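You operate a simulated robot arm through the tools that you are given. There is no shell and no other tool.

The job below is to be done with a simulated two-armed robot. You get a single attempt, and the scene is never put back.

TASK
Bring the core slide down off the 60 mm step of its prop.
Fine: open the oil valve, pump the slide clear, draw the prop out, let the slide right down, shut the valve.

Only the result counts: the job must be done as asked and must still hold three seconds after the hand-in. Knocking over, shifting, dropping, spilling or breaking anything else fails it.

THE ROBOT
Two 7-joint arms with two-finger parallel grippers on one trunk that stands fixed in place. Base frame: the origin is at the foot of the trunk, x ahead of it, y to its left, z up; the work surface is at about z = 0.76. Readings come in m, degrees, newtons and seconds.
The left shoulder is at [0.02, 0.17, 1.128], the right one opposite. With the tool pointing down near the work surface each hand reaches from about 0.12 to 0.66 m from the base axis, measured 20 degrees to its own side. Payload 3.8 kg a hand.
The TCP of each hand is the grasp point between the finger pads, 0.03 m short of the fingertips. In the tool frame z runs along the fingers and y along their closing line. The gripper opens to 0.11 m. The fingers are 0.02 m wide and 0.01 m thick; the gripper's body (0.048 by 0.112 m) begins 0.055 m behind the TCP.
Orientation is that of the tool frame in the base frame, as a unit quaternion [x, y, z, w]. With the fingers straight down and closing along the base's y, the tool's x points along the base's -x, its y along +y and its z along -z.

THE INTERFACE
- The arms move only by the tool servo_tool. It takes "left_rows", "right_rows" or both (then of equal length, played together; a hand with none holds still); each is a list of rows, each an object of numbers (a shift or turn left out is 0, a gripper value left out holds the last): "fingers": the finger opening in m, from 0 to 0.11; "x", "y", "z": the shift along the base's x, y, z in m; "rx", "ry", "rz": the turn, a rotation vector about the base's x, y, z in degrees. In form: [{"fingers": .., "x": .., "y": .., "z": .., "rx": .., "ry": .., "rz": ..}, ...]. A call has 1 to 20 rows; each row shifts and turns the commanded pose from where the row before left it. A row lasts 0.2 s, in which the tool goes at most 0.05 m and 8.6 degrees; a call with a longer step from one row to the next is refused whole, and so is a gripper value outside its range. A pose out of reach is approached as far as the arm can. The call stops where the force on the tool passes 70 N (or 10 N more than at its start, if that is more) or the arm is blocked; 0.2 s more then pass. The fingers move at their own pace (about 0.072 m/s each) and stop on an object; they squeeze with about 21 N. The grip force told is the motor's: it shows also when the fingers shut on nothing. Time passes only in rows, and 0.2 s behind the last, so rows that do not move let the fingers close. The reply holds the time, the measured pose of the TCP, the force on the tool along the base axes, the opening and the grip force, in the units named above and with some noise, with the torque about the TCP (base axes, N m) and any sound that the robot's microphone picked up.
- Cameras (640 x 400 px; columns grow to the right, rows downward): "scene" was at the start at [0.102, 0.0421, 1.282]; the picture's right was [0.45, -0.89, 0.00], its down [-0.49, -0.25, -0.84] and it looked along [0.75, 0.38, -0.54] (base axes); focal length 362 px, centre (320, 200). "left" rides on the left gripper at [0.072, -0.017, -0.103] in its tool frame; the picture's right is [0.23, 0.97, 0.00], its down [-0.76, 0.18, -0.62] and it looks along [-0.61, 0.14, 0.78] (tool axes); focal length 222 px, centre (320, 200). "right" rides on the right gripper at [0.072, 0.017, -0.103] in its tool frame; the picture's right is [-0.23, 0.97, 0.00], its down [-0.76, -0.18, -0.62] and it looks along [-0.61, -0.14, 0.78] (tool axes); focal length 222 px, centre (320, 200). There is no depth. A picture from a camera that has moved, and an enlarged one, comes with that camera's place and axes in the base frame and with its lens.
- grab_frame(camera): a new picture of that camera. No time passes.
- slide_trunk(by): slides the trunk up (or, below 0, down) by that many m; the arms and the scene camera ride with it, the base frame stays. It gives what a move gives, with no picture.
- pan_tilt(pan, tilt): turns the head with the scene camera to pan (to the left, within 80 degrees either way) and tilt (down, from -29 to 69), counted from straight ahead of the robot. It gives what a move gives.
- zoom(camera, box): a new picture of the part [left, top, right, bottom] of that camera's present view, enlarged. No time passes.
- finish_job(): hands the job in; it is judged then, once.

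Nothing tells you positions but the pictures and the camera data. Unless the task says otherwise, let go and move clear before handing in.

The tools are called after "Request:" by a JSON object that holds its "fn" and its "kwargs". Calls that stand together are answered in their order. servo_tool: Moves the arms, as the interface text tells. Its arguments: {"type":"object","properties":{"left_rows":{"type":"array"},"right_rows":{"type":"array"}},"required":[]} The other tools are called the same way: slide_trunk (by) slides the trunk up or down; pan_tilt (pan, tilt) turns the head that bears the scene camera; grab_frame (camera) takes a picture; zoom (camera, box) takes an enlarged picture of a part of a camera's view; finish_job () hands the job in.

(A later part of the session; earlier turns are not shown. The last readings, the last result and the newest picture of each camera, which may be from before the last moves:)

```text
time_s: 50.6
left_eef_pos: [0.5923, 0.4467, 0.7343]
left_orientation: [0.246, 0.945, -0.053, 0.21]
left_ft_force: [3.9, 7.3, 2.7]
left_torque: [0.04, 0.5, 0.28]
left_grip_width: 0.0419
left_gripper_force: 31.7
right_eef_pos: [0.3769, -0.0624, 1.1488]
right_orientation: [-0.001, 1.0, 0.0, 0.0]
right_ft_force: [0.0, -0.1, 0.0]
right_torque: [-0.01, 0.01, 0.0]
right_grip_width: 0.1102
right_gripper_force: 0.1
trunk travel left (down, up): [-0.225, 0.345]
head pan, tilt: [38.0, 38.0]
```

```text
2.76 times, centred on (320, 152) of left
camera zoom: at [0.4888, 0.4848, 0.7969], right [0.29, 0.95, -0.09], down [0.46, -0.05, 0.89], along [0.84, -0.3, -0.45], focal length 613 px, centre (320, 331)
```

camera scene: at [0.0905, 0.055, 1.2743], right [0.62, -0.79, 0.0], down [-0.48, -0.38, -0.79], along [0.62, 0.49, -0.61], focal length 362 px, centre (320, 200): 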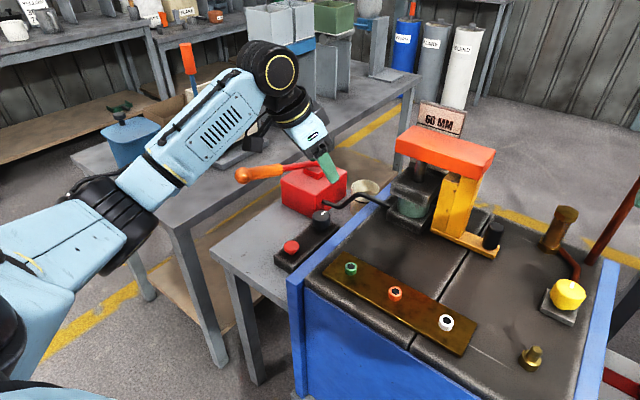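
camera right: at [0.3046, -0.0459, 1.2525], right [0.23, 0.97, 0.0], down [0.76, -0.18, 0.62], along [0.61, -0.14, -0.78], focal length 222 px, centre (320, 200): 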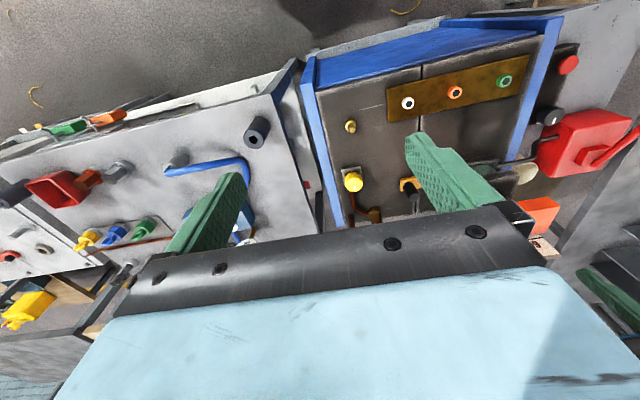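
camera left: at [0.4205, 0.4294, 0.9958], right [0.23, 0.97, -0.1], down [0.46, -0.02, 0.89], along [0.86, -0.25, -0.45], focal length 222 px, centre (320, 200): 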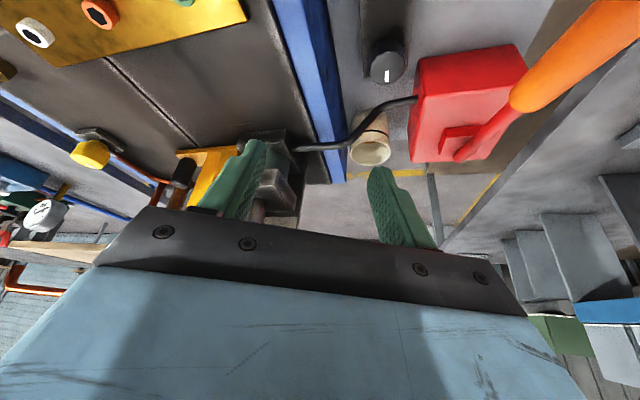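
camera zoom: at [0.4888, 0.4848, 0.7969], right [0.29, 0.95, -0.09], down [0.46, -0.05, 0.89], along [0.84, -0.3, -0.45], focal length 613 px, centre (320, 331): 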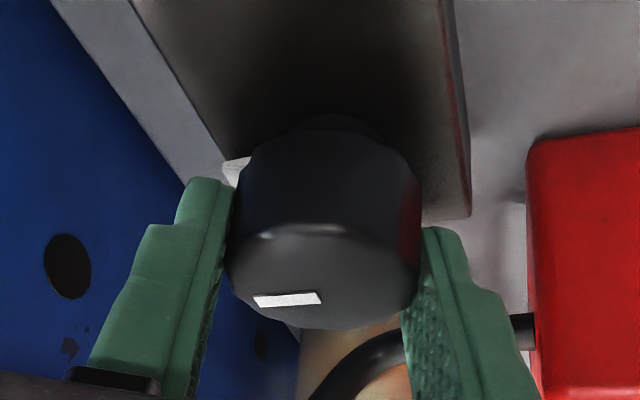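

The knob turned about 95° clockwise and met a second stop with the pointer at -y, so it's a quarter-turn valve with stops at both ends. I'll release it, square the hand, lift clear and test the pump lever while watching the slide.

Request:
{"fn": "servo_tool", "kwargs": {"left_rows": [{"fingers": 0.056}, {}, {"rz": 7.2}, {"rz": 7.2}, {"rz": 7.2}, {"rz": 7.1}, {"z": 0.03}, {"z": 0.04}, {"z": 0.04}, {"z": 0.05}, {"x": -0.02, "z": 0.04}]}}

Request:
{"fn": "grab_frame", "kwargs": {"camera": "scene"}}

Request:
{"fn": "zoom", "kwargs": {"camera": "scene", "box": [260, 120, 400, 270]}}

Request:
{"fn": "grab_frame", "kwargs": {"camera": "left"}}

```text
time_s: 53.0
left_eef_pos: [0.5689, 0.4438, 0.934]
left_orientation: [0.004, 0.976, 0.0, 0.217]
left_ft_force: [0.2, 0.7, 0.9]
left_torque: [0.0, 0.04, -0.02]
left_grip_width: 0.056
left_gripper_force: 0.0
right_eef_pos: [0.3762, -0.0637, 1.1482]
right_orientation: [0.0, 1.0, 0.0, 0.0]
right_ft_force: [0.6, -0.3, -0.4]
right_torque: [-0.01, 0.0, 0.0]
right_grip_width: 0.1101
right_gripper_force: 0.2
trunk travel left (down, up): [-0.225, 0.345]
head pan, tilt: [38.0, 38.0]
```

```text
taken
camera scene: at [0.0902, 0.0549, 1.2743], right [0.62, -0.79, 0.0], down [-0.48, -0.38, -0.79], along [0.62, 0.49, -0.62], focal length 362 px, centre (320, 200)
```

scene: 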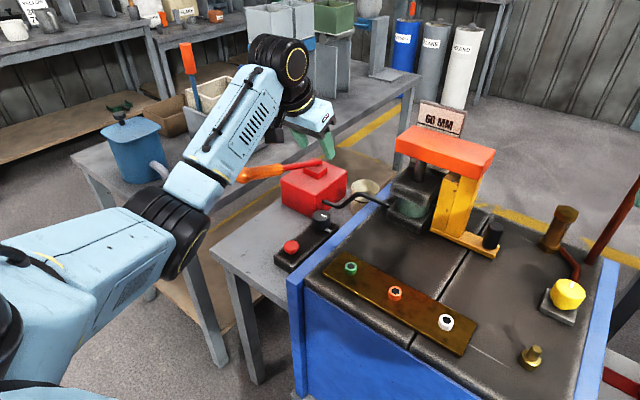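

```text
2.67 times, centred on (330, 195) of scene
camera zoom: at [0.0902, 0.0549, 1.2743], right [0.62, -0.79, 0.0], down [-0.48, -0.38, -0.79], along [0.62, 0.49, -0.62], focal length 965 px, centre (293, 213)
```

zoom: 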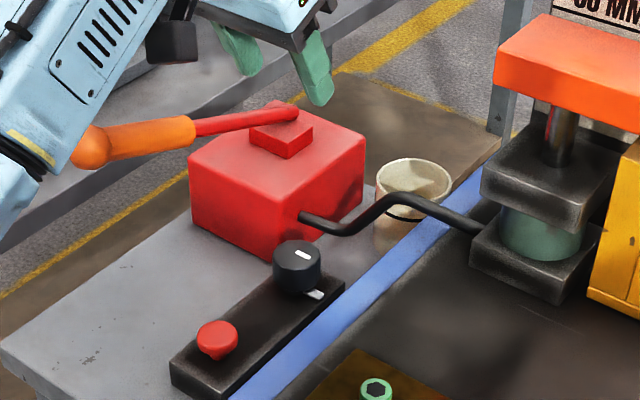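

```text
taken
camera left: at [0.4599, 0.4273, 0.9954], right [-0.2, 0.98, -0.09], down [0.43, 0.17, 0.89], along [0.88, 0.14, -0.45], focal length 222 px, centre (320, 200)
```

left: 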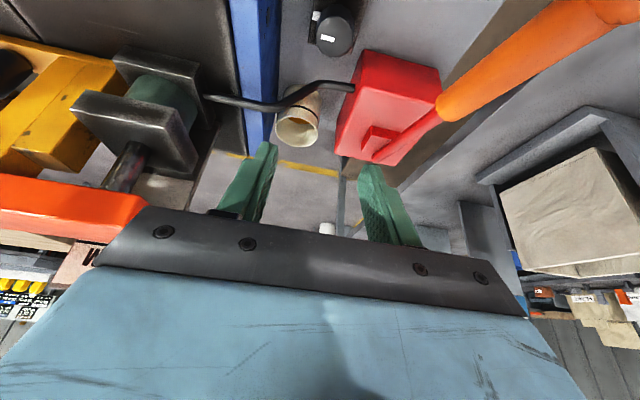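

The valve's pointer and its white tab now point toward the mould, in line with the hose, and nothing else has moved. Next I'll move above the lever's orange grip at about (0.52, 0.55) and check alignment before grasping.

Request:
{"fn": "servo_tool", "kwargs": {"left_rows": [{"x": -0.012, "y": 0.03, "fingers": 0.06}, {"x": -0.012, "y": 0.03}, {"x": -0.012, "y": 0.03}, {"x": -0.012, "y": 0.016}]}}

Request:
{"fn": "grab_frame", "kwargs": {"camera": "left"}}

Request:
{"fn": "zoom", "kwargs": {"camera": "scene", "box": [200, 80, 400, 220]}}

```text
time_s: 54.0
left_eef_pos: [0.523, 0.5487, 0.9363]
left_orientation: [0.003, 0.976, -0.001, 0.218]
left_ft_force: [-0.5, -0.3, -0.7]
left_torque: [-0.03, -0.04, -0.02]
left_grip_width: 0.0597
left_gripper_force: 0.1
right_eef_pos: [0.3783, -0.0631, 1.1501]
right_orientation: [0.0, 1.0, 0.0, 0.0]
right_ft_force: [-0.2, 0.0, 0.0]
right_torque: [-0.02, 0.0, 0.0]
right_grip_width: 0.1098
right_gripper_force: 0.1
trunk travel left (down, up): [-0.225, 0.345]
head pan, tilt: [38.0, 38.0]
```

```text
taken
camera left: at [0.4134, 0.5338, 0.9968], right [-0.2, 0.98, -0.1], down [0.43, 0.17, 0.89], along [0.88, 0.14, -0.45], focal length 222 px, centre (320, 200)
```

left: 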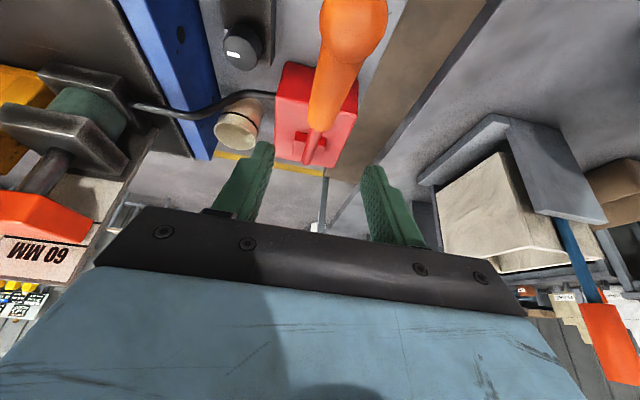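

```text
2.86 times, centred on (300, 150) of scene
camera zoom: at [0.0903, 0.055, 1.2742], right [0.62, -0.79, 0.0], down [-0.48, -0.38, -0.79], along [0.62, 0.49, -0.62], focal length 1034 px, centre (377, 343)
```

zoom: 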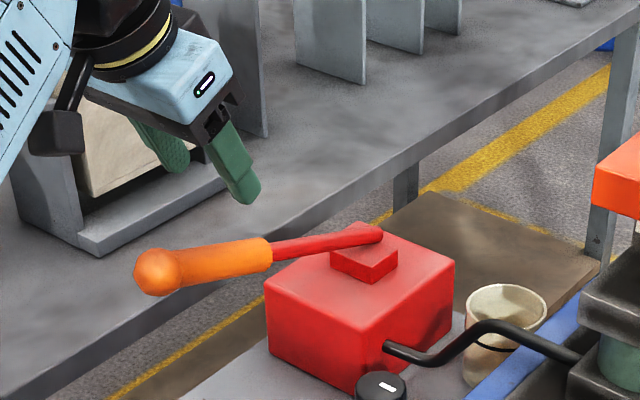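

The lever's grip runs from about (0.47, 0.55, 0.865) at the ball down to (0.59, 0.555, 0.82). I'll lower the open fingers around it near x≈0.545 and close.

Request:
{"fn": "servo_tool", "kwargs": {"left_rows": [{"x": 0.011, "y": 0.003, "z": -0.03}, {"x": 0.011, "y": 0.002, "z": -0.03}, {"z": -0.03}, {}]}}

Request:
{"fn": "grab_frame", "kwargs": {"camera": "left"}}

Request:
{"fn": "zoom", "kwargs": {"camera": "scene", "box": [200, 100, 400, 240]}}

```text
time_s: 55.0
left_eef_pos: [0.547, 0.5569, 0.8434]
left_orientation: [0.004, 0.976, -0.001, 0.217]
left_ft_force: [0.4, -0.5, 0.2]
left_torque: [0.04, 0.04, 0.0]
left_grip_width: 0.0602
left_gripper_force: 0.0
right_eef_pos: [0.377, -0.0632, 1.1496]
right_orientation: [0.0, 1.0, 0.0, 0.0]
right_ft_force: [-1.1, -0.7, 0.5]
right_torque: [0.03, -0.01, -0.03]
right_grip_width: 0.1099
right_gripper_force: 0.0
trunk travel left (down, up): [-0.225, 0.345]
head pan, tilt: [38.0, 38.0]
```

```text
taken
camera left: at [0.4374, 0.5405, 0.9051], right [-0.2, 0.98, -0.1], down [0.43, 0.17, 0.89], along [0.88, 0.14, -0.45], focal length 222 px, centre (320, 200)
```

left: 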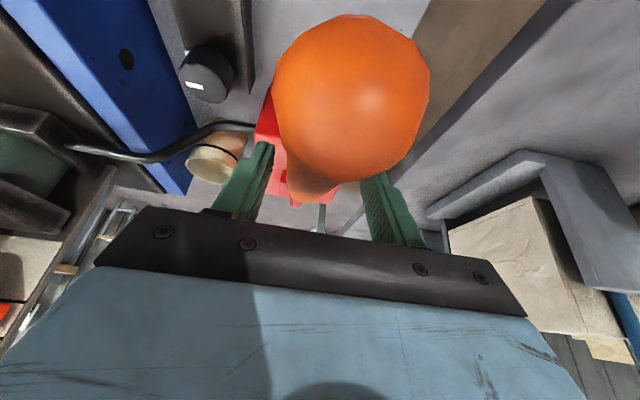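

```text
2.86 times, centred on (300, 170) of scene
camera zoom: at [0.0904, 0.0549, 1.2742], right [0.62, -0.79, 0.0], down [-0.49, -0.38, -0.79], along [0.62, 0.49, -0.62], focal length 1034 px, centre (377, 286)
```

zoom: 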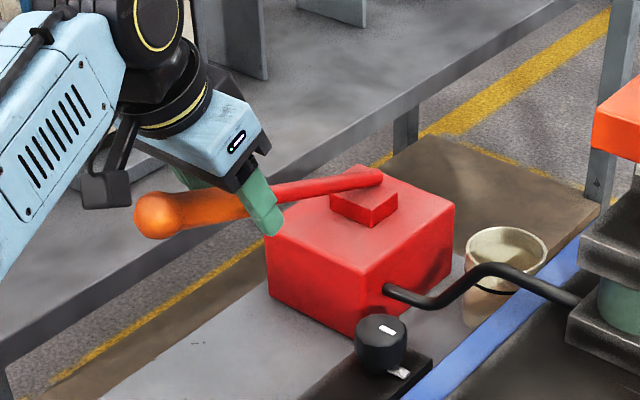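

The fingers straddle the orange grip. I'll close on it now.

Request:
{"fn": "servo_tool", "kwargs": {"left_rows": [{"y": -0.003, "fingers": 0.02}, {}, {}]}}

Request:
{"fn": "zoom", "kwargs": {"camera": "scene", "box": [360, 80, 520, 280]}}

```text
time_s: 55.8
left_eef_pos: [0.547, 0.5513, 0.8443]
left_orientation: [0.005, 0.976, -0.003, 0.217]
left_ft_force: [-2.9, -20.9, -3.6]
left_torque: [-0.07, -0.33, 0.53]
left_grip_width: 0.0278
left_gripper_force: 44.8
right_eef_pos: [0.3761, -0.0664, 1.1482]
right_orientation: [-0.001, 1.0, 0.001, 0.0]
right_ft_force: [0.0, -0.4, -0.7]
right_torque: [0.0, 0.03, 0.01]
right_grip_width: 0.1101
right_gripper_force: 0.0
trunk travel left (down, up): [-0.225, 0.345]
head pan, tilt: [38.0, 38.0]
```

```text
2.00 times, centred on (440, 180) of scene
camera zoom: at [0.0904, 0.053, 1.2743], right [0.62, -0.79, 0.0], down [-0.49, -0.38, -0.79], along [0.62, 0.49, -0.61], focal length 724 px, centre (80, 240)
```

zoom: 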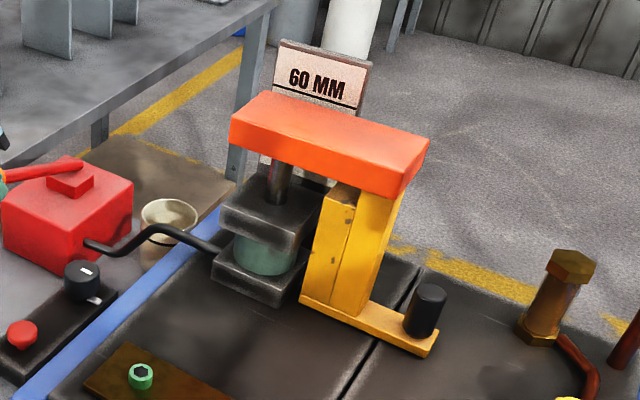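

The grip is firm at 28 mm, but about 21 N of side load shows I'm slightly off in y. I'll relieve that and press the lever down a little along its arc while watching force and sound.

Request:
{"fn": "servo_tool", "kwargs": {"left_rows": [{"y": -0.004}, {"x": -0.003, "z": -0.01}, {"x": -0.003, "z": -0.01}]}}

Request:
{"fn": "zoom", "kwargs": {"camera": "scene", "box": [360, 80, 520, 280]}}

```text
time_s: 56.6
left_eef_pos: [0.5412, 0.5503, 0.8271]
left_orientation: [0.002, 0.975, 0.001, 0.221]
left_ft_force: [9.3, -2.7, 7.2]
left_torque: [0.05, -1.37, 0.26]
left_grip_width: 0.0281
left_gripper_force: 45.1
right_eef_pos: [0.3764, -0.0629, 1.1492]
right_orientation: [0.0, 1.0, 0.0, 0.0]
right_ft_force: [0.7, -0.2, -0.6]
right_torque: [0.01, 0.02, -0.01]
right_grip_width: 0.1101
right_gripper_force: 0.1
trunk travel left (down, up): [-0.225, 0.345]
head pan, tilt: [38.0, 38.0]
```

```text
2.00 times, centred on (440, 180) of scene
camera zoom: at [0.0907, 0.054, 1.2743], right [0.62, -0.79, 0.0], down [-0.49, -0.38, -0.79], along [0.62, 0.49, -0.62], focal length 724 px, centre (80, 240)
```

zoom: 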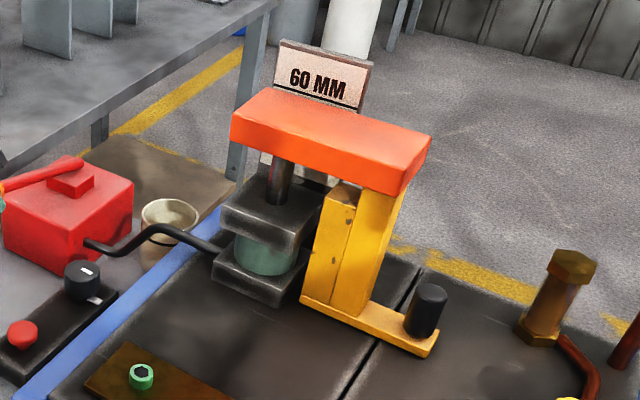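

The slide has visibly risen a few millimetres with this partial stroke, so the black knob is the oil valve and the pump is working. I'll continue the down-stroke, turning the hand with the lever.

Request:
{"fn": "servo_tool", "kwargs": {"left_rows": [{"ry": -4}, {"x": -0.002, "z": -0.011, "ry": -3}, {"x": -0.002, "z": -0.011, "ry": -3}, {"x": -0.001, "z": -0.011, "ry": -3}]}}

Request:
{"fn": "zoom", "kwargs": {"camera": "scene", "box": [360, 80, 520, 280]}}

Request:
{"fn": "zoom", "kwargs": {"camera": "scene", "box": [200, 100, 400, 240]}}

```text
time_s: 57.6
left_eef_pos: [0.5335, 0.5504, 0.7921]
left_orientation: [0.003, 0.946, 0.001, 0.325]
left_ft_force: [-2.6, 9.1, -4.5]
left_torque: [0.04, 1.39, 0.28]
left_grip_width: 0.0279
left_gripper_force: 44.7
right_eef_pos: [0.3767, -0.0617, 1.1482]
right_orientation: [0.0, 1.0, -0.001, 0.0]
right_ft_force: [0.4, 0.2, 0.5]
right_torque: [0.01, 0.02, 0.0]
right_grip_width: 0.1101
right_gripper_force: 0.0
trunk travel left (down, up): [-0.225, 0.345]
head pan, tilt: [38.0, 38.0]
```

```text
2.00 times, centred on (440, 180) of scene
camera zoom: at [0.0908, 0.0562, 1.2741], right [0.62, -0.79, 0.0], down [-0.49, -0.38, -0.79], along [0.62, 0.48, -0.62], focal length 724 px, centre (80, 240)
```

zoom: 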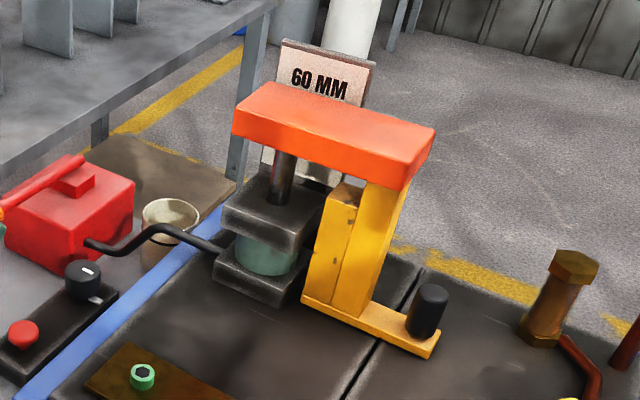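

```text
2.86 times, centred on (300, 170) of scene
camera zoom: at [0.0908, 0.0562, 1.2741], right [0.62, -0.79, 0.0], down [-0.49, -0.38, -0.79], along [0.62, 0.48, -0.62], focal length 1034 px, centre (377, 286)
```

zoom: 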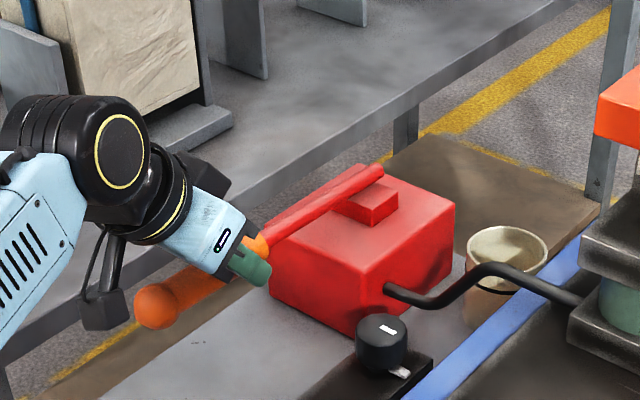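

The slide has risen about 12 mm on this stroke. I'll look closely at the gap above the prop's tall step and see whether the slide holds.

Request:
{"fn": "zoom", "kwargs": {"camera": "scene", "box": [415, 130, 480, 240]}}

Request:
{"fn": "servo_tool", "kwargs": {"left_rows": [{}, {}, {}, {}, {}]}}

Request:
{"fn": "zoom", "kwargs": {"camera": "scene", "box": [360, 80, 520, 280]}}

Request:
{"fn": "zoom", "kwargs": {"camera": "right", "box": [380, 130, 600, 270]}}

```text
3.64 times, centred on (448, 185) of scene
camera zoom: at [0.0908, 0.0562, 1.2741], right [0.62, -0.79, 0.0], down [-0.49, -0.38, -0.79], along [0.62, 0.48, -0.62], focal length 1315 px, centre (-144, 254)
```

zoom: 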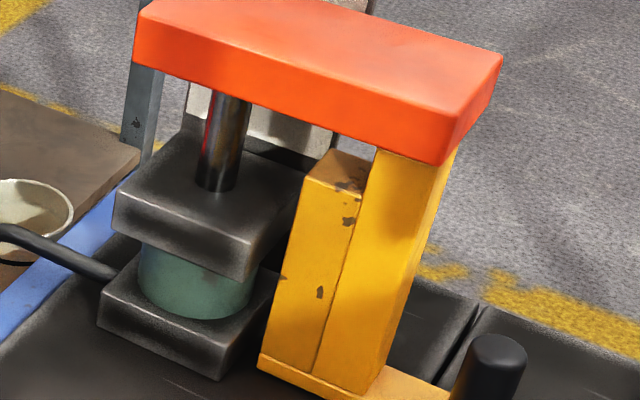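

```text
time_s: 58.8
left_eef_pos: [0.5349, 0.5488, 0.7921]
left_orientation: [0.004, 0.945, -0.001, 0.326]
left_ft_force: [-9.7, 15.9, -3.8]
left_torque: [0.05, 1.41, 0.39]
left_grip_width: 0.0276
left_gripper_force: 45.0
right_eef_pos: [0.3762, -0.0607, 1.1495]
right_orientation: [-0.001, 1.0, -0.001, 0.0]
right_ft_force: [-0.2, 0.4, -0.4]
right_torque: [-0.01, 0.0, 0.01]
right_grip_width: 0.1099
right_gripper_force: 0.1
trunk travel left (down, up): [-0.225, 0.345]
head pan, tilt: [38.0, 38.0]
```

```text
2.00 times, centred on (440, 180) of scene
camera zoom: at [0.0901, 0.0568, 1.2742], right [0.62, -0.79, 0.0], down [-0.48, -0.38, -0.79], along [0.62, 0.48, -0.62], focal length 724 px, centre (80, 240)
```

zoom: 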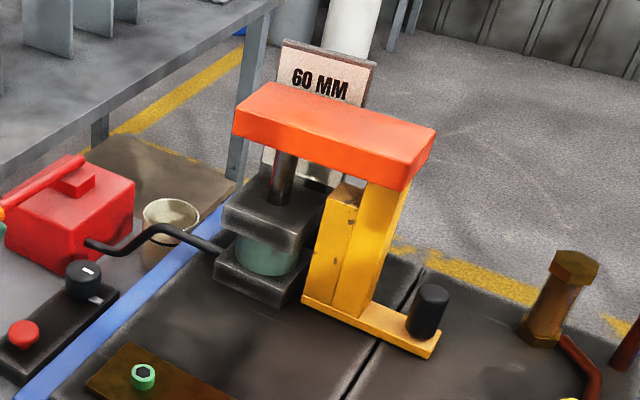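

```text
2.86 times, centred on (490, 200) of right
camera zoom: at [0.3042, -0.0441, 1.2526], right [0.23, 0.97, 0.0], down [0.76, -0.18, 0.62], along [0.61, -0.14, -0.78], focal length 635 px, centre (-166, 200)
```

zoom: 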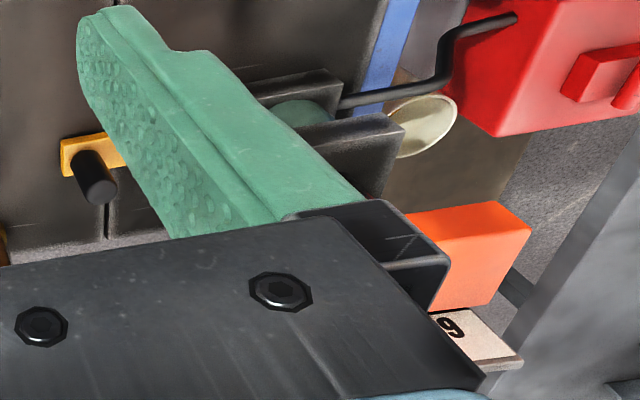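

The slide holds at about 9 mm above where it rested. One more stroke will give comfortable clearance for drawing the prop, so I'll raise the lever along its arc, check the slide doesn't drop, and push down again.

Request:
{"fn": "servo_tool", "kwargs": {"left_rows": [{"y": 0.003}, {"x": 0.001, "z": 0.0105, "ry": 3}, {"x": 0.002, "z": 0.0105, "ry": 3}, {"x": 0.0025, "z": 0.0105, "ry": 3}, {"x": 0.003, "z": 0.0105, "ry": 3}, {"x": 0.003, "z": 0.008, "ry": 1}]}}

Request:
{"fn": "zoom", "kwargs": {"camera": "scene", "box": [360, 80, 520, 280]}}

```text
time_s: 60.2
left_eef_pos: [0.5459, 0.5501, 0.8416]
left_orientation: [0.004, 0.976, -0.002, 0.217]
left_ft_force: [-6.2, -9.9, -3.0]
left_torque: [-0.05, 1.27, 0.71]
left_grip_width: 0.028
left_gripper_force: 45.6
right_eef_pos: [0.3761, -0.0637, 1.1492]
right_orientation: [0.0, 1.0, 0.0, 0.0]
right_ft_force: [0.4, -0.3, -0.6]
right_torque: [0.01, -0.01, -0.02]
right_grip_width: 0.1101
right_gripper_force: 0.1
trunk travel left (down, up): [-0.225, 0.345]
head pan, tilt: [38.0, 38.0]
```

```text
2.00 times, centred on (440, 180) of scene
camera zoom: at [0.0902, 0.0542, 1.2743], right [0.62, -0.79, 0.0], down [-0.48, -0.38, -0.79], along [0.62, 0.49, -0.62], focal length 724 px, centre (80, 240)
```

zoom: 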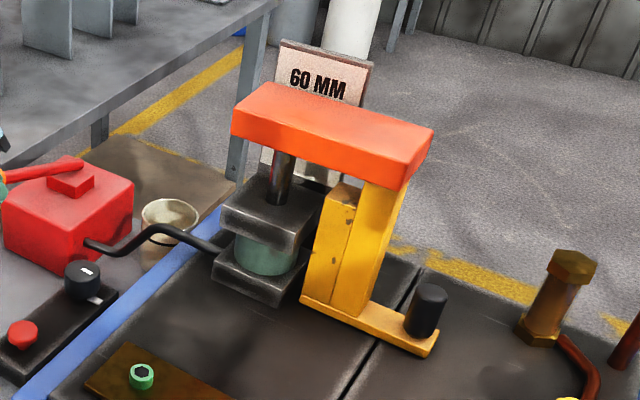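

The slide held its height through the up-stroke. Now the second down-stroke.

Request:
{"fn": "servo_tool", "kwargs": {"left_rows": [{"x": -0.003, "y": 0.0, "z": -0.008, "ry": -1}, {"x": -0.003, "z": -0.0105, "ry": -3}, {"x": -0.0025, "z": -0.0105, "ry": -3}, {"x": -0.002, "z": -0.0105, "ry": -3}, {"x": -0.001, "z": -0.0105, "ry": -3}]}}

Request:
{"fn": "zoom", "kwargs": {"camera": "scene", "box": [360, 80, 520, 280]}}

```text
time_s: 61.4
left_eef_pos: [0.5351, 0.5489, 0.7954]
left_orientation: [0.005, 0.944, 0.0, 0.33]
left_ft_force: [-1.5, -12.9, 10.9]
left_torque: [-0.22, -1.2, 0.36]
left_grip_width: 0.028
left_gripper_force: 44.9
right_eef_pos: [0.3751, -0.0651, 1.1495]
right_orientation: [0.0, 1.0, 0.001, 0.001]
right_ft_force: [-0.3, 0.9, -0.7]
right_torque: [0.0, 0.02, 0.02]
right_grip_width: 0.1101
right_gripper_force: 0.0
trunk travel left (down, up): [-0.225, 0.345]
head pan, tilt: [38.0, 38.0]
```

```text
2.00 times, centred on (440, 180) of scene
camera zoom: at [0.0894, 0.0529, 1.2744], right [0.62, -0.79, 0.0], down [-0.48, -0.38, -0.79], along [0.62, 0.49, -0.61], focal length 724 px, centre (80, 240)
```

zoom: 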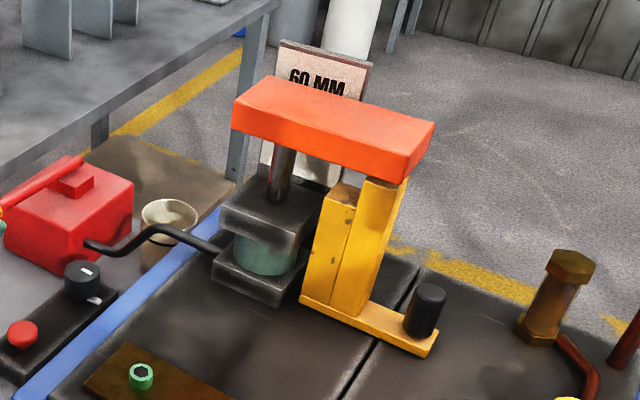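

Now there's a clear gap and the top of the tall step is visible beneath the slide, roughly 17 mm up in total. I'll release the lever, lift the left hand clear and confirm the slide stays up.

Request:
{"fn": "servo_tool", "kwargs": {"left_rows": [{"fingers": 0.06}, {}, {"z": 0.03}, {"x": -0.01, "z": 0.04}, {"x": -0.01, "z": 0.04, "ry": 6}, {"y": -0.03, "z": 0.03, "ry": 6}, {"y": -0.04}, {"y": -0.04}]}}

Request:
{"fn": "zoom", "kwargs": {"camera": "scene", "box": [360, 80, 520, 280]}}

Request:
{"fn": "grab_frame", "kwargs": {"camera": "scene"}}

```text
time_s: 63.2
left_eef_pos: [0.5164, 0.4404, 0.9332]
left_orientation: [0.003, 0.974, 0.0, 0.224]
left_ft_force: [-0.4, -0.5, 0.0]
left_torque: [-0.01, 0.0, 0.0]
left_grip_width: 0.0599
left_gripper_force: 0.1
right_eef_pos: [0.3766, -0.0626, 1.1496]
right_orientation: [0.0, 1.0, 0.0, 0.0]
right_ft_force: [0.2, -0.1, -0.6]
right_torque: [0.04, -0.01, -0.03]
right_grip_width: 0.11
right_gripper_force: 0.0
trunk travel left (down, up): [-0.225, 0.345]
head pan, tilt: [38.0, 38.0]
```

```text
2.00 times, centred on (440, 180) of scene
camera zoom: at [0.0906, 0.0546, 1.2742], right [0.62, -0.79, 0.0], down [-0.49, -0.38, -0.79], along [0.62, 0.49, -0.62], focal length 724 px, centre (80, 240)
```

zoom: 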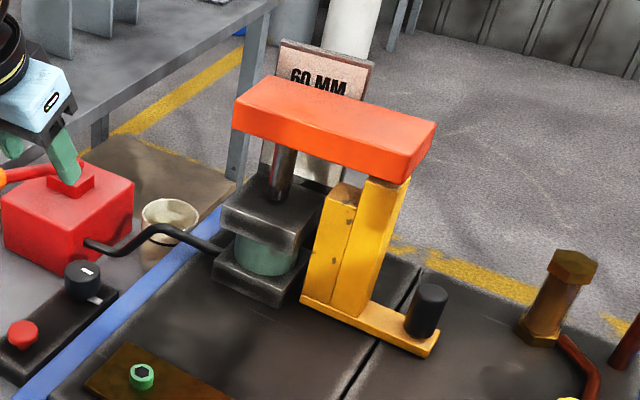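

```text
taken
camera scene: at [0.0906, 0.0546, 1.2742], right [0.62, -0.79, 0.0], down [-0.49, -0.38, -0.79], along [0.62, 0.49, -0.62], focal length 362 px, centre (320, 200)
```

scene: 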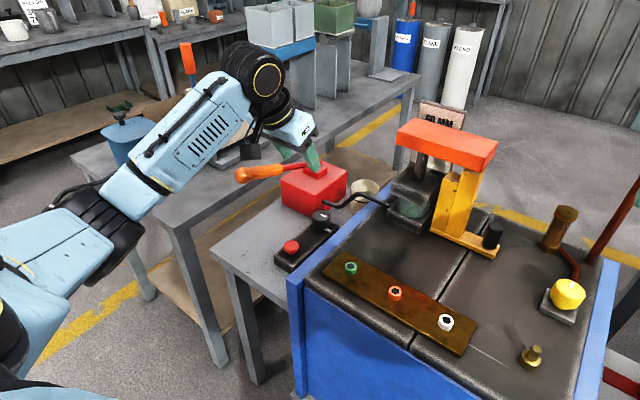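

The slide holds on its own and the lever has sprung back up. The left hand can also reach the prop's black peg at about (0.672, 0.103, 0.83), so I'll use it for that too. I'll park the right hand further off and bring the left hand across at safe height with x≤0.5.

Request:
{"fn": "servo_tool", "kwargs": {"left_rows": [{"x": -0.016, "y": -0.04, "fingers": 0.08}, {"y": -0.043}, {"y": -0.043}, {"y": -0.043}, {"y": -0.043}, {"y": -0.043}, {"y": -0.043}, {"y": -0.039}, {"rz": -5.5}, {"rz": -5.5}, {"rx": -0.9, "ry": -4.4}, {"rx": -0.9, "ry": -4.4}], "right_rows": [{"x": -0.03, "y": -0.04}, {"x": -0.03, "y": -0.04}, {"x": -0.03, "y": -0.04}, {"y": -0.04}, {}, {}, {}, {}, {}, {}, {}, {}]}}

Request:
{"fn": "grab_frame", "kwargs": {"camera": "left"}}

Request:
{"fn": "pan_tilt", "kwargs": {"pan": 18, "tilt": 36}}

Request:
{"fn": "grab_frame", "kwargs": {"camera": "scene"}}

```text
time_s: 65.8
left_eef_pos: [0.499, 0.1062, 0.9323]
left_orientation: [0.096, 0.948, -0.031, 0.301]
left_ft_force: [0.4, 0.5, -0.4]
left_torque: [-0.03, 0.0, 0.0]
left_grip_width: 0.08
left_gripper_force: 0.1
right_eef_pos: [0.289, -0.2207, 1.1493]
right_orientation: [0.001, 1.0, 0.0, 0.0]
right_ft_force: [-0.1, -0.1, -0.1]
right_torque: [0.02, -0.01, 0.01]
right_grip_width: 0.1102
right_gripper_force: 0.1
trunk travel left (down, up): [-0.225, 0.345]
head pan, tilt: [38.0, 38.0]
```

```text
taken
camera left: at [0.3793, 0.112, 0.9738], right [0.01, 0.99, -0.13], down [0.29, 0.12, 0.95], along [0.96, -0.05, -0.29], focal length 222 px, centre (320, 200)
```

left: 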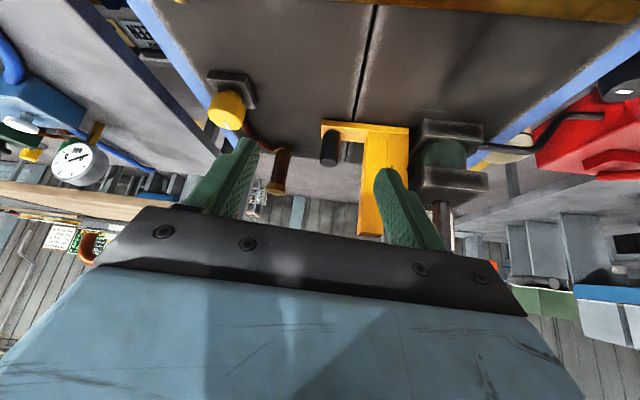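

```text
time_s: 66.6
left_eef_pos: [0.4978, 0.1054, 0.9304]
left_orientation: [0.094, 0.949, -0.029, 0.299]
left_ft_force: [-0.1, -0.7, -0.1]
left_torque: [0.03, 0.03, 0.01]
left_grip_width: 0.08
left_gripper_force: 0.0
right_eef_pos: [0.2887, -0.2202, 1.1499]
right_orientation: [0.0, 1.0, 0.0, 0.0]
right_ft_force: [1.1, -0.7, 0.3]
right_torque: [0.02, -0.01, -0.04]
right_grip_width: 0.1099
right_gripper_force: 0.0
trunk travel left (down, up): [-0.225, 0.345]
head pan, tilt: [18.0, 36.0]
```

```text
taken
camera scene: at [0.1057, 0.0289, 1.2772], right [0.31, -0.95, 0.0], down [-0.56, -0.18, -0.81], along [0.77, 0.25, -0.59], focal length 362 px, centre (320, 200)
```

scene: 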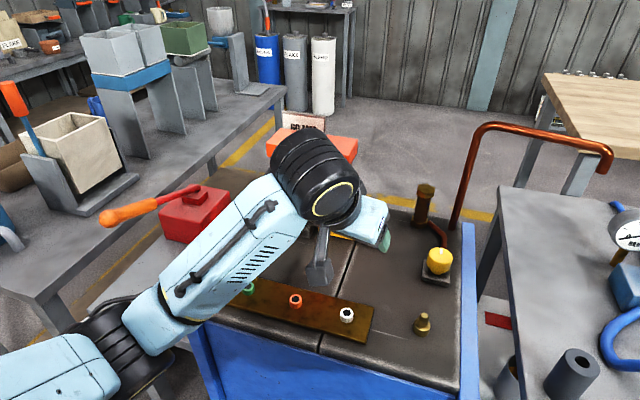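

The peg and the prop's foot plate show in the left camera. I'll zoom in to fix the peg's centre before reaching.

Request:
{"fn": "zoom", "kwargs": {"camera": "left", "box": [260, 80, 440, 220]}}

Request:
{"fn": "zoom", "kwargs": {"camera": "scene", "box": [260, 100, 460, 260]}}

```text
2.86 times, centred on (350, 150) of left
camera zoom: at [0.3794, 0.1121, 0.9737], right [0.01, 0.99, -0.13], down [0.3, 0.12, 0.95], along [0.96, -0.05, -0.29], focal length 635 px, centre (234, 343)
```

zoom: 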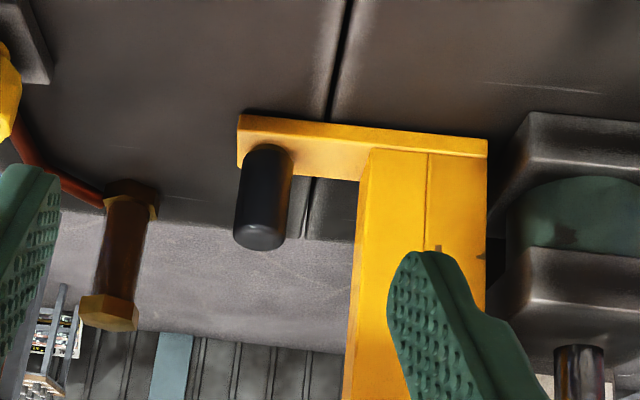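

```text
2.50 times, centred on (360, 180) of scene
camera zoom: at [0.1057, 0.0289, 1.2772], right [0.31, -0.95, 0.0], down [-0.56, -0.18, -0.81], along [0.77, 0.25, -0.59], focal length 904 px, centre (220, 250)
```

zoom: 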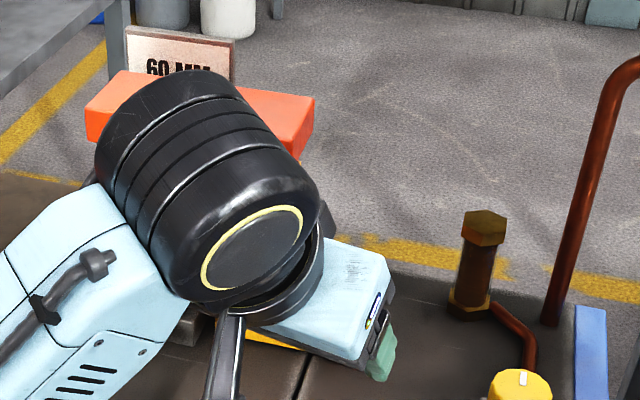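

The prop's tall column face is at y≈0.155, quite close to the peg, so the palm must stay back from it. I'll tilt the hand to about 50° with a slight turn toward +y, narrow the fingers to 50 mm, and reach for the peg with the fingertips.

Request:
{"fn": "servo_tool", "kwargs": {"left_rows": [{"rz": 6.3, "fingers": 0.05}, {"rz": 6.3}, {"rz": 6.4}, {"rx": 1.05, "ry": -7.4}, {"rx": 1.05, "ry": -7.4}, {"x": 0.04, "z": -0.025}, {"x": 0.04, "z": -0.025}, {"x": 0.035, "y": -0.002, "z": -0.022}]}}

Request:
{"fn": "grab_frame", "kwargs": {"camera": "left"}}

Request:
{"fn": "zoom", "kwargs": {"camera": "left", "box": [220, 60, 440, 225]}}

Request:
{"fn": "zoom", "kwargs": {"camera": "scene", "box": [260, 100, 460, 260]}}

```text
time_s: 68.4
left_eef_pos: [0.6147, 0.1038, 0.8607]
left_orientation: [-0.06, 0.904, 0.029, 0.422]
left_ft_force: [-0.3, -0.2, -0.2]
left_torque: [0.04, -0.01, -0.02]
left_grip_width: 0.0501
left_gripper_force: 0.0
right_eef_pos: [0.2901, -0.2191, 1.1492]
right_orientation: [-0.001, 1.0, 0.0, 0.0]
right_ft_force: [0.3, 0.1, 0.3]
right_torque: [0.0, 0.03, 0.03]
right_grip_width: 0.1101
right_gripper_force: 0.1
trunk travel left (down, up): [-0.225, 0.345]
head pan, tilt: [18.0, 36.0]
```

```text
taken
camera left: at [0.4929, 0.0701, 0.8696], right [-0.27, 0.95, -0.17], down [-0.01, 0.17, 0.98], along [0.96, 0.27, -0.04], focal length 222 px, centre (320, 200)
```

left: 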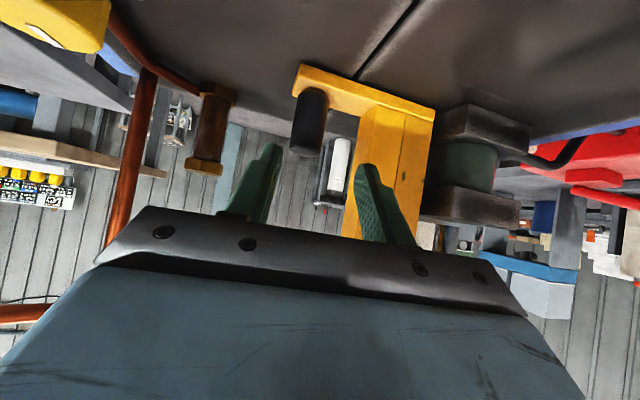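

```text
2.42 times, centred on (330, 142) of left
camera zoom: at [0.4929, 0.0701, 0.8696], right [-0.27, 0.95, -0.17], down [-0.01, 0.17, 0.98], along [0.96, 0.27, -0.04], focal length 538 px, centre (296, 339)
```

zoom: 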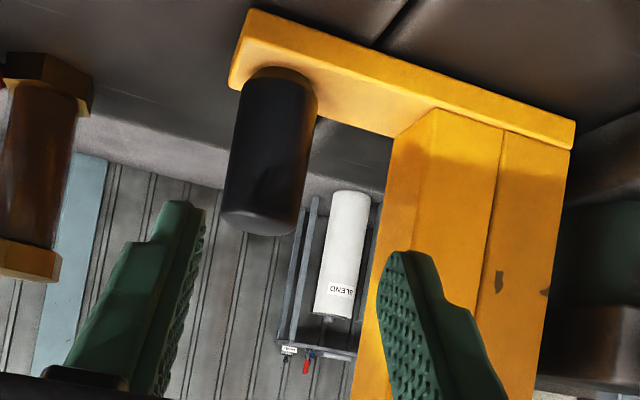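

```text
2.50 times, centred on (360, 180) of scene
camera zoom: at [0.106, 0.0287, 1.2772], right [0.31, -0.95, 0.0], down [-0.56, -0.18, -0.81], along [0.77, 0.25, -0.59], focal length 904 px, centre (220, 250)
```

zoom: 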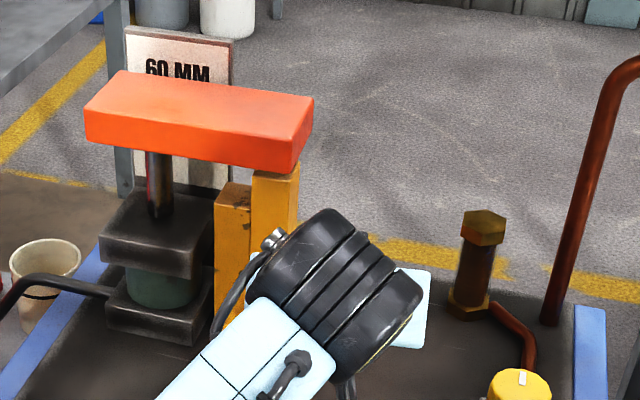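

Combining all the views puts the peg at about (0.688, 0.104) with its top at z≈0.822, on a plate lying on the mould at z≈0.76. The slide is still up with a visible gap, so I'll move in with the fingertips straddling the peg.

Request:
{"fn": "servo_tool", "kwargs": {"left_rows": [{"x": 0.022, "z": -0.018}, {"x": 0.022, "z": -0.018}, {"x": 0.012, "z": -0.01}]}}

Request:
{"fn": "zoom", "kwargs": {"camera": "left", "box": [220, 60, 440, 225]}}

Request:
{"fn": "zoom", "kwargs": {"camera": "scene", "box": [300, 140, 460, 260]}}

```text
time_s: 69.2
left_eef_pos: [0.6714, 0.1028, 0.815]
left_orientation: [-0.06, 0.904, 0.029, 0.422]
left_ft_force: [0.8, -0.3, -0.5]
left_torque: [-0.02, -0.01, 0.02]
left_grip_width: 0.0501
left_gripper_force: 0.0
right_eef_pos: [0.2892, -0.2207, 1.1509]
right_orientation: [0.0, 1.0, 0.0, 0.0]
right_ft_force: [0.7, 0.1, -0.7]
right_torque: [-0.01, 0.0, -0.02]
right_grip_width: 0.1099
right_gripper_force: 0.0
trunk travel left (down, up): [-0.225, 0.345]
head pan, tilt: [18.0, 36.0]
```

```text
2.42 times, centred on (330, 142) of left
camera zoom: at [0.549, 0.069, 0.8249], right [-0.27, 0.95, -0.17], down [-0.01, 0.18, 0.98], along [0.96, 0.27, -0.04], focal length 538 px, centre (296, 339)
```

zoom: 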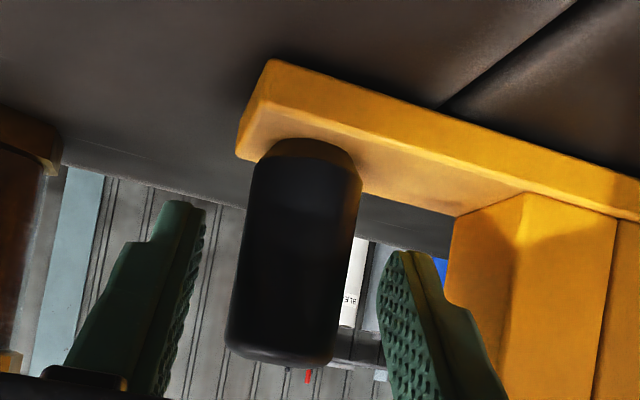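

```text
3.33 times, centred on (380, 200) of scene
camera zoom: at [0.1058, 0.0288, 1.2772], right [0.31, -0.95, 0.0], down [-0.56, -0.18, -0.81], along [0.77, 0.25, -0.59], focal length 1206 px, centre (120, 200)
```

zoom: 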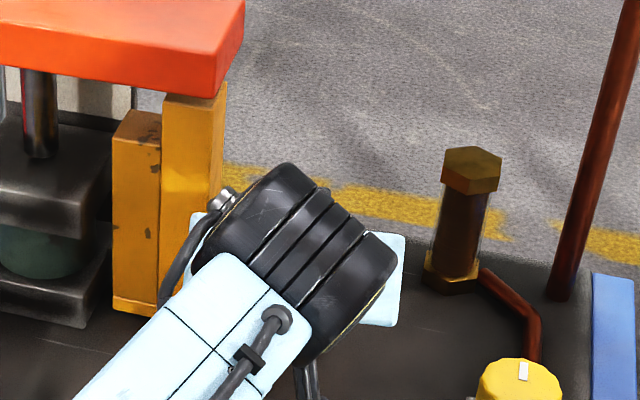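

The peg is centred between the fingers and about 32 mm thick. A last small advance, then I'll close on it.

Request:
{"fn": "servo_tool", "kwargs": {"left_rows": [{"x": 0.009, "y": 0.001, "z": -0.008}, {"fingers": 0.02}, {}, {}]}}

Request:
{"fn": "zoom", "kwargs": {"camera": "left", "box": [220, 60, 440, 225]}}

```text
time_s: 70.2
left_eef_pos: [0.6799, 0.1022, 0.8056]
left_orientation: [-0.06, 0.904, 0.029, 0.422]
left_ft_force: [1.4, -3.1, -3.1]
left_torque: [-0.1, -0.79, 0.13]
left_grip_width: 0.0275
left_gripper_force: 44.7
right_eef_pos: [0.2898, -0.2194, 1.1493]
right_orientation: [0.0, 1.0, 0.0, 0.0]
right_ft_force: [0.0, 0.2, 0.2]
right_torque: [0.01, 0.01, 0.05]
right_grip_width: 0.1099
right_gripper_force: 0.1
trunk travel left (down, up): [-0.225, 0.345]
head pan, tilt: [18.0, 36.0]
```

```text
2.42 times, centred on (330, 142) of left
camera zoom: at [0.5566, 0.0691, 0.8163], right [-0.27, 0.95, -0.17], down [-0.01, 0.18, 0.98], along [0.96, 0.27, -0.04], focal length 538 px, centre (296, 339)
```

zoom: 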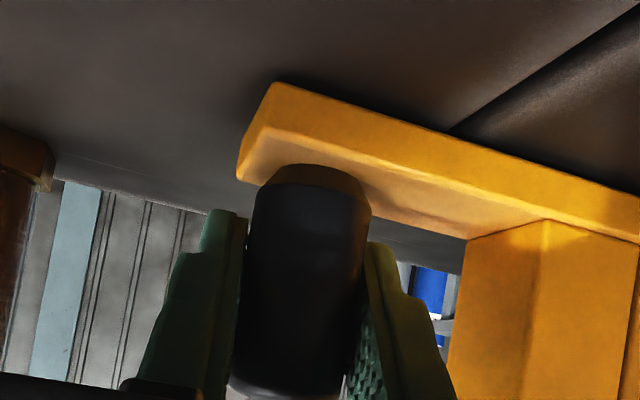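

I have the peg gripped at 27.5 mm. A full pull along -y would bring my palm and camera into the yellow valve, so I'll draw the prop 3 cm along -y and then out toward the robot, where the mould top is empty. I'll go slowly and watch force and alignment.

Request:
{"fn": "servo_tool", "kwargs": {"left_rows": [{"y": -0.005}, {"y": -0.007}, {"y": -0.008}]}}

Request:
{"fn": "zoom", "kwargs": {"camera": "left", "box": [220, 60, 440, 225]}}

Request:
{"fn": "zoom", "kwargs": {"camera": "scene", "box": [260, 100, 460, 260]}}

```text
time_s: 71.0
left_eef_pos: [0.6788, 0.083, 0.8065]
left_orientation: [-0.06, 0.905, 0.029, 0.421]
left_ft_force: [-2.0, 0.3, 3.7]
left_torque: [-0.15, 1.07, 0.4]
left_grip_width: 0.0274
left_gripper_force: 45.1
right_eef_pos: [0.2896, -0.2182, 1.1498]
right_orientation: [0.0, 1.0, 0.0, 0.0]
right_ft_force: [0.9, 0.9, -0.4]
right_torque: [0.0, -0.02, 0.0]
right_grip_width: 0.1099
right_gripper_force: 0.1
trunk travel left (down, up): [-0.225, 0.345]
head pan, tilt: [18.0, 36.0]
```

```text
2.42 times, centred on (330, 142) of left
camera zoom: at [0.5566, 0.0493, 0.8163], right [-0.27, 0.95, -0.17], down [-0.01, 0.18, 0.98], along [0.96, 0.27, -0.04], focal length 538 px, centre (296, 339)
```

zoom: 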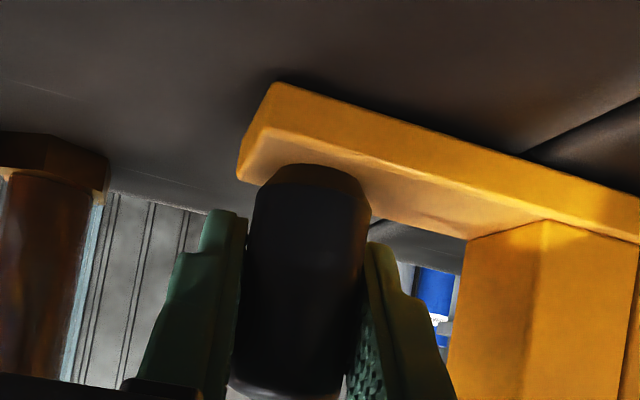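

```text
2.50 times, centred on (360, 180) of scene
camera zoom: at [0.1053, 0.0287, 1.2773], right [0.31, -0.95, 0.0], down [-0.56, -0.18, -0.81], along [0.77, 0.25, -0.59], focal length 904 px, centre (220, 250)
```

zoom: 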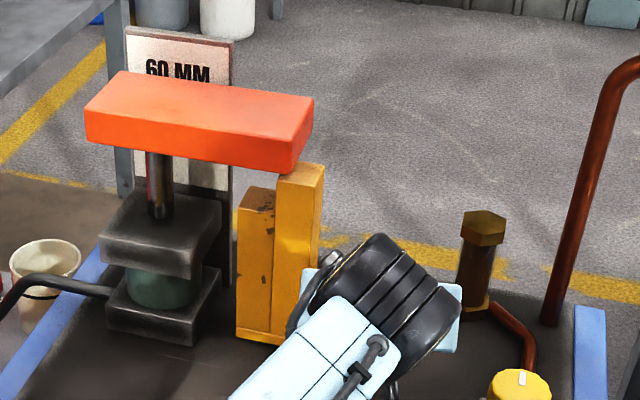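

The prop slid 2 cm smoothly, and its tall step now stands almost beyond the slide's end. I'll take one more centimetre along -y and then draw it out toward the robot in small steps.

Request:
{"fn": "servo_tool", "kwargs": {"left_rows": [{"y": -0.008}, {"x": -0.008, "y": -0.003}, {"x": -0.012}, {"x": -0.012}]}}

Request:
{"fn": "zoom", "kwargs": {"camera": "left", "box": [220, 60, 440, 225]}}

Request:
{"fn": "zoom", "kwargs": {"camera": "scene", "box": [260, 100, 460, 260]}}

```text
time_s: 72.0
left_eef_pos: [0.6447, 0.0723, 0.8066]
left_orientation: [-0.059, 0.905, 0.029, 0.42]
left_ft_force: [1.2, -1.2, -3.3]
left_torque: [-0.05, 0.04, -0.11]
left_grip_width: 0.0244
left_gripper_force: 4.0
right_eef_pos: [0.2873, -0.2208, 1.1491]
right_orientation: [0.0, 1.0, -0.001, 0.001]
right_ft_force: [0.7, 0.1, 0.3]
right_torque: [0.01, -0.06, 0.03]
right_grip_width: 0.1099
right_gripper_force: 0.1
trunk travel left (down, up): [-0.225, 0.345]
head pan, tilt: [18.0, 36.0]
```

```text
2.42 times, centred on (330, 142) of left
camera zoom: at [0.5222, 0.0381, 0.8165], right [-0.27, 0.95, -0.17], down [-0.01, 0.18, 0.98], along [0.96, 0.27, -0.04], focal length 538 px, centre (296, 339)
```

zoom: 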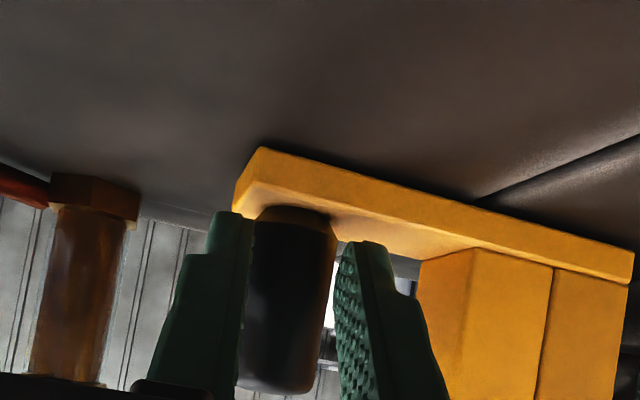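

```text
2.50 times, centred on (360, 180) of scene
camera zoom: at [0.1044, 0.0289, 1.2774], right [0.31, -0.95, 0.0], down [-0.56, -0.18, -0.81], along [0.77, 0.25, -0.59], focal length 904 px, centre (220, 250)
```

zoom: 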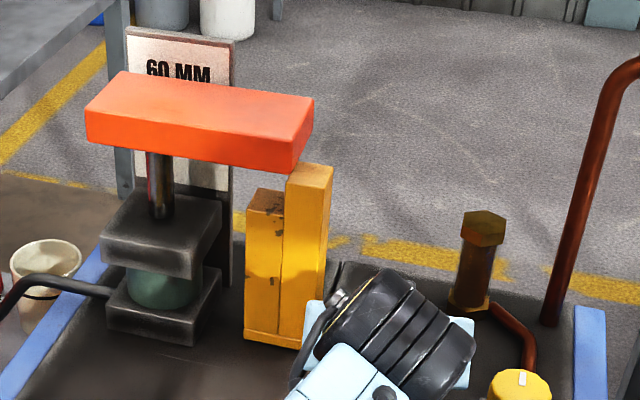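

Pulling toward the robot only slid my fingertips along the peg, and the prop didn't move that way. The intended direction is clearly along -y, which it followed easily. I'll regrip slightly higher, so the palm clears the yellow valve's knob, with the hand squared up.

Request:
{"fn": "servo_tool", "kwargs": {"left_rows": [{"fingers": 0.05}, {}, {"rz": -4}, {"rz": -4, "y": 0.004}, {"x": 0.012, "z": 0.005}, {"x": 0.012, "z": 0.004, "y": 0.002}, {"x": 0.012}, {}]}}

Request:
{"fn": "zoom", "kwargs": {"camera": "left", "box": [180, 40, 460, 225]}}

Request:
{"fn": "zoom", "kwargs": {"camera": "scene", "box": [260, 100, 460, 260]}}

```text
time_s: 73.8
left_eef_pos: [0.6826, 0.0787, 0.8132]
left_orientation: [0.004, 0.907, -0.001, 0.422]
left_ft_force: [-0.6, 0.3, -0.5]
left_torque: [0.01, -0.04, 0.01]
left_grip_width: 0.0504
left_gripper_force: 0.1
right_eef_pos: [0.2891, -0.2192, 1.1482]
right_orientation: [0.0, 1.0, 0.0, 0.001]
right_ft_force: [0.2, -0.8, -1.1]
right_torque: [0.01, -0.05, 0.0]
right_grip_width: 0.1103
right_gripper_force: 0.1
trunk travel left (down, up): [-0.225, 0.345]
head pan, tilt: [18.0, 36.0]
```

```text
2.16 times, centred on (320, 132) of left
camera zoom: at [0.5578, 0.0623, 0.8234], right [-0.14, 0.98, -0.17], down [0.01, 0.18, 0.98], along [0.99, 0.13, -0.04], focal length 480 px, centre (320, 346)
```

zoom: 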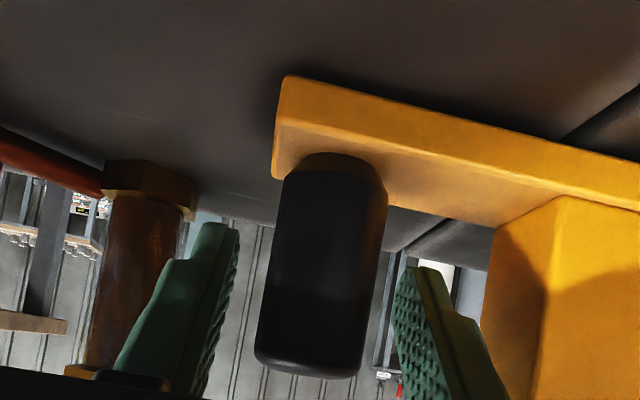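

```text
2.50 times, centred on (360, 180) of scene
camera zoom: at [0.1057, 0.0288, 1.2773], right [0.31, -0.95, 0.0], down [-0.56, -0.18, -0.81], along [0.77, 0.25, -0.59], focal length 904 px, centre (220, 250)
```

zoom: 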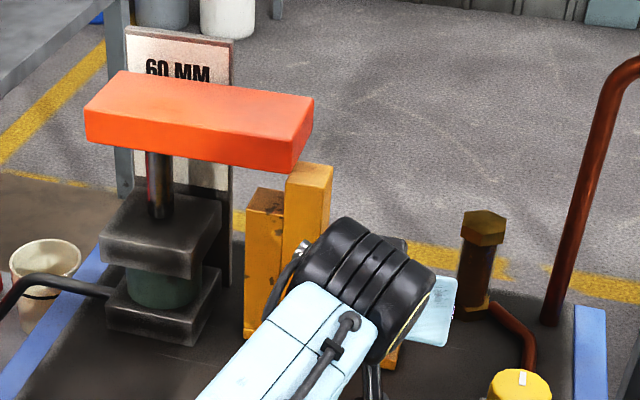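

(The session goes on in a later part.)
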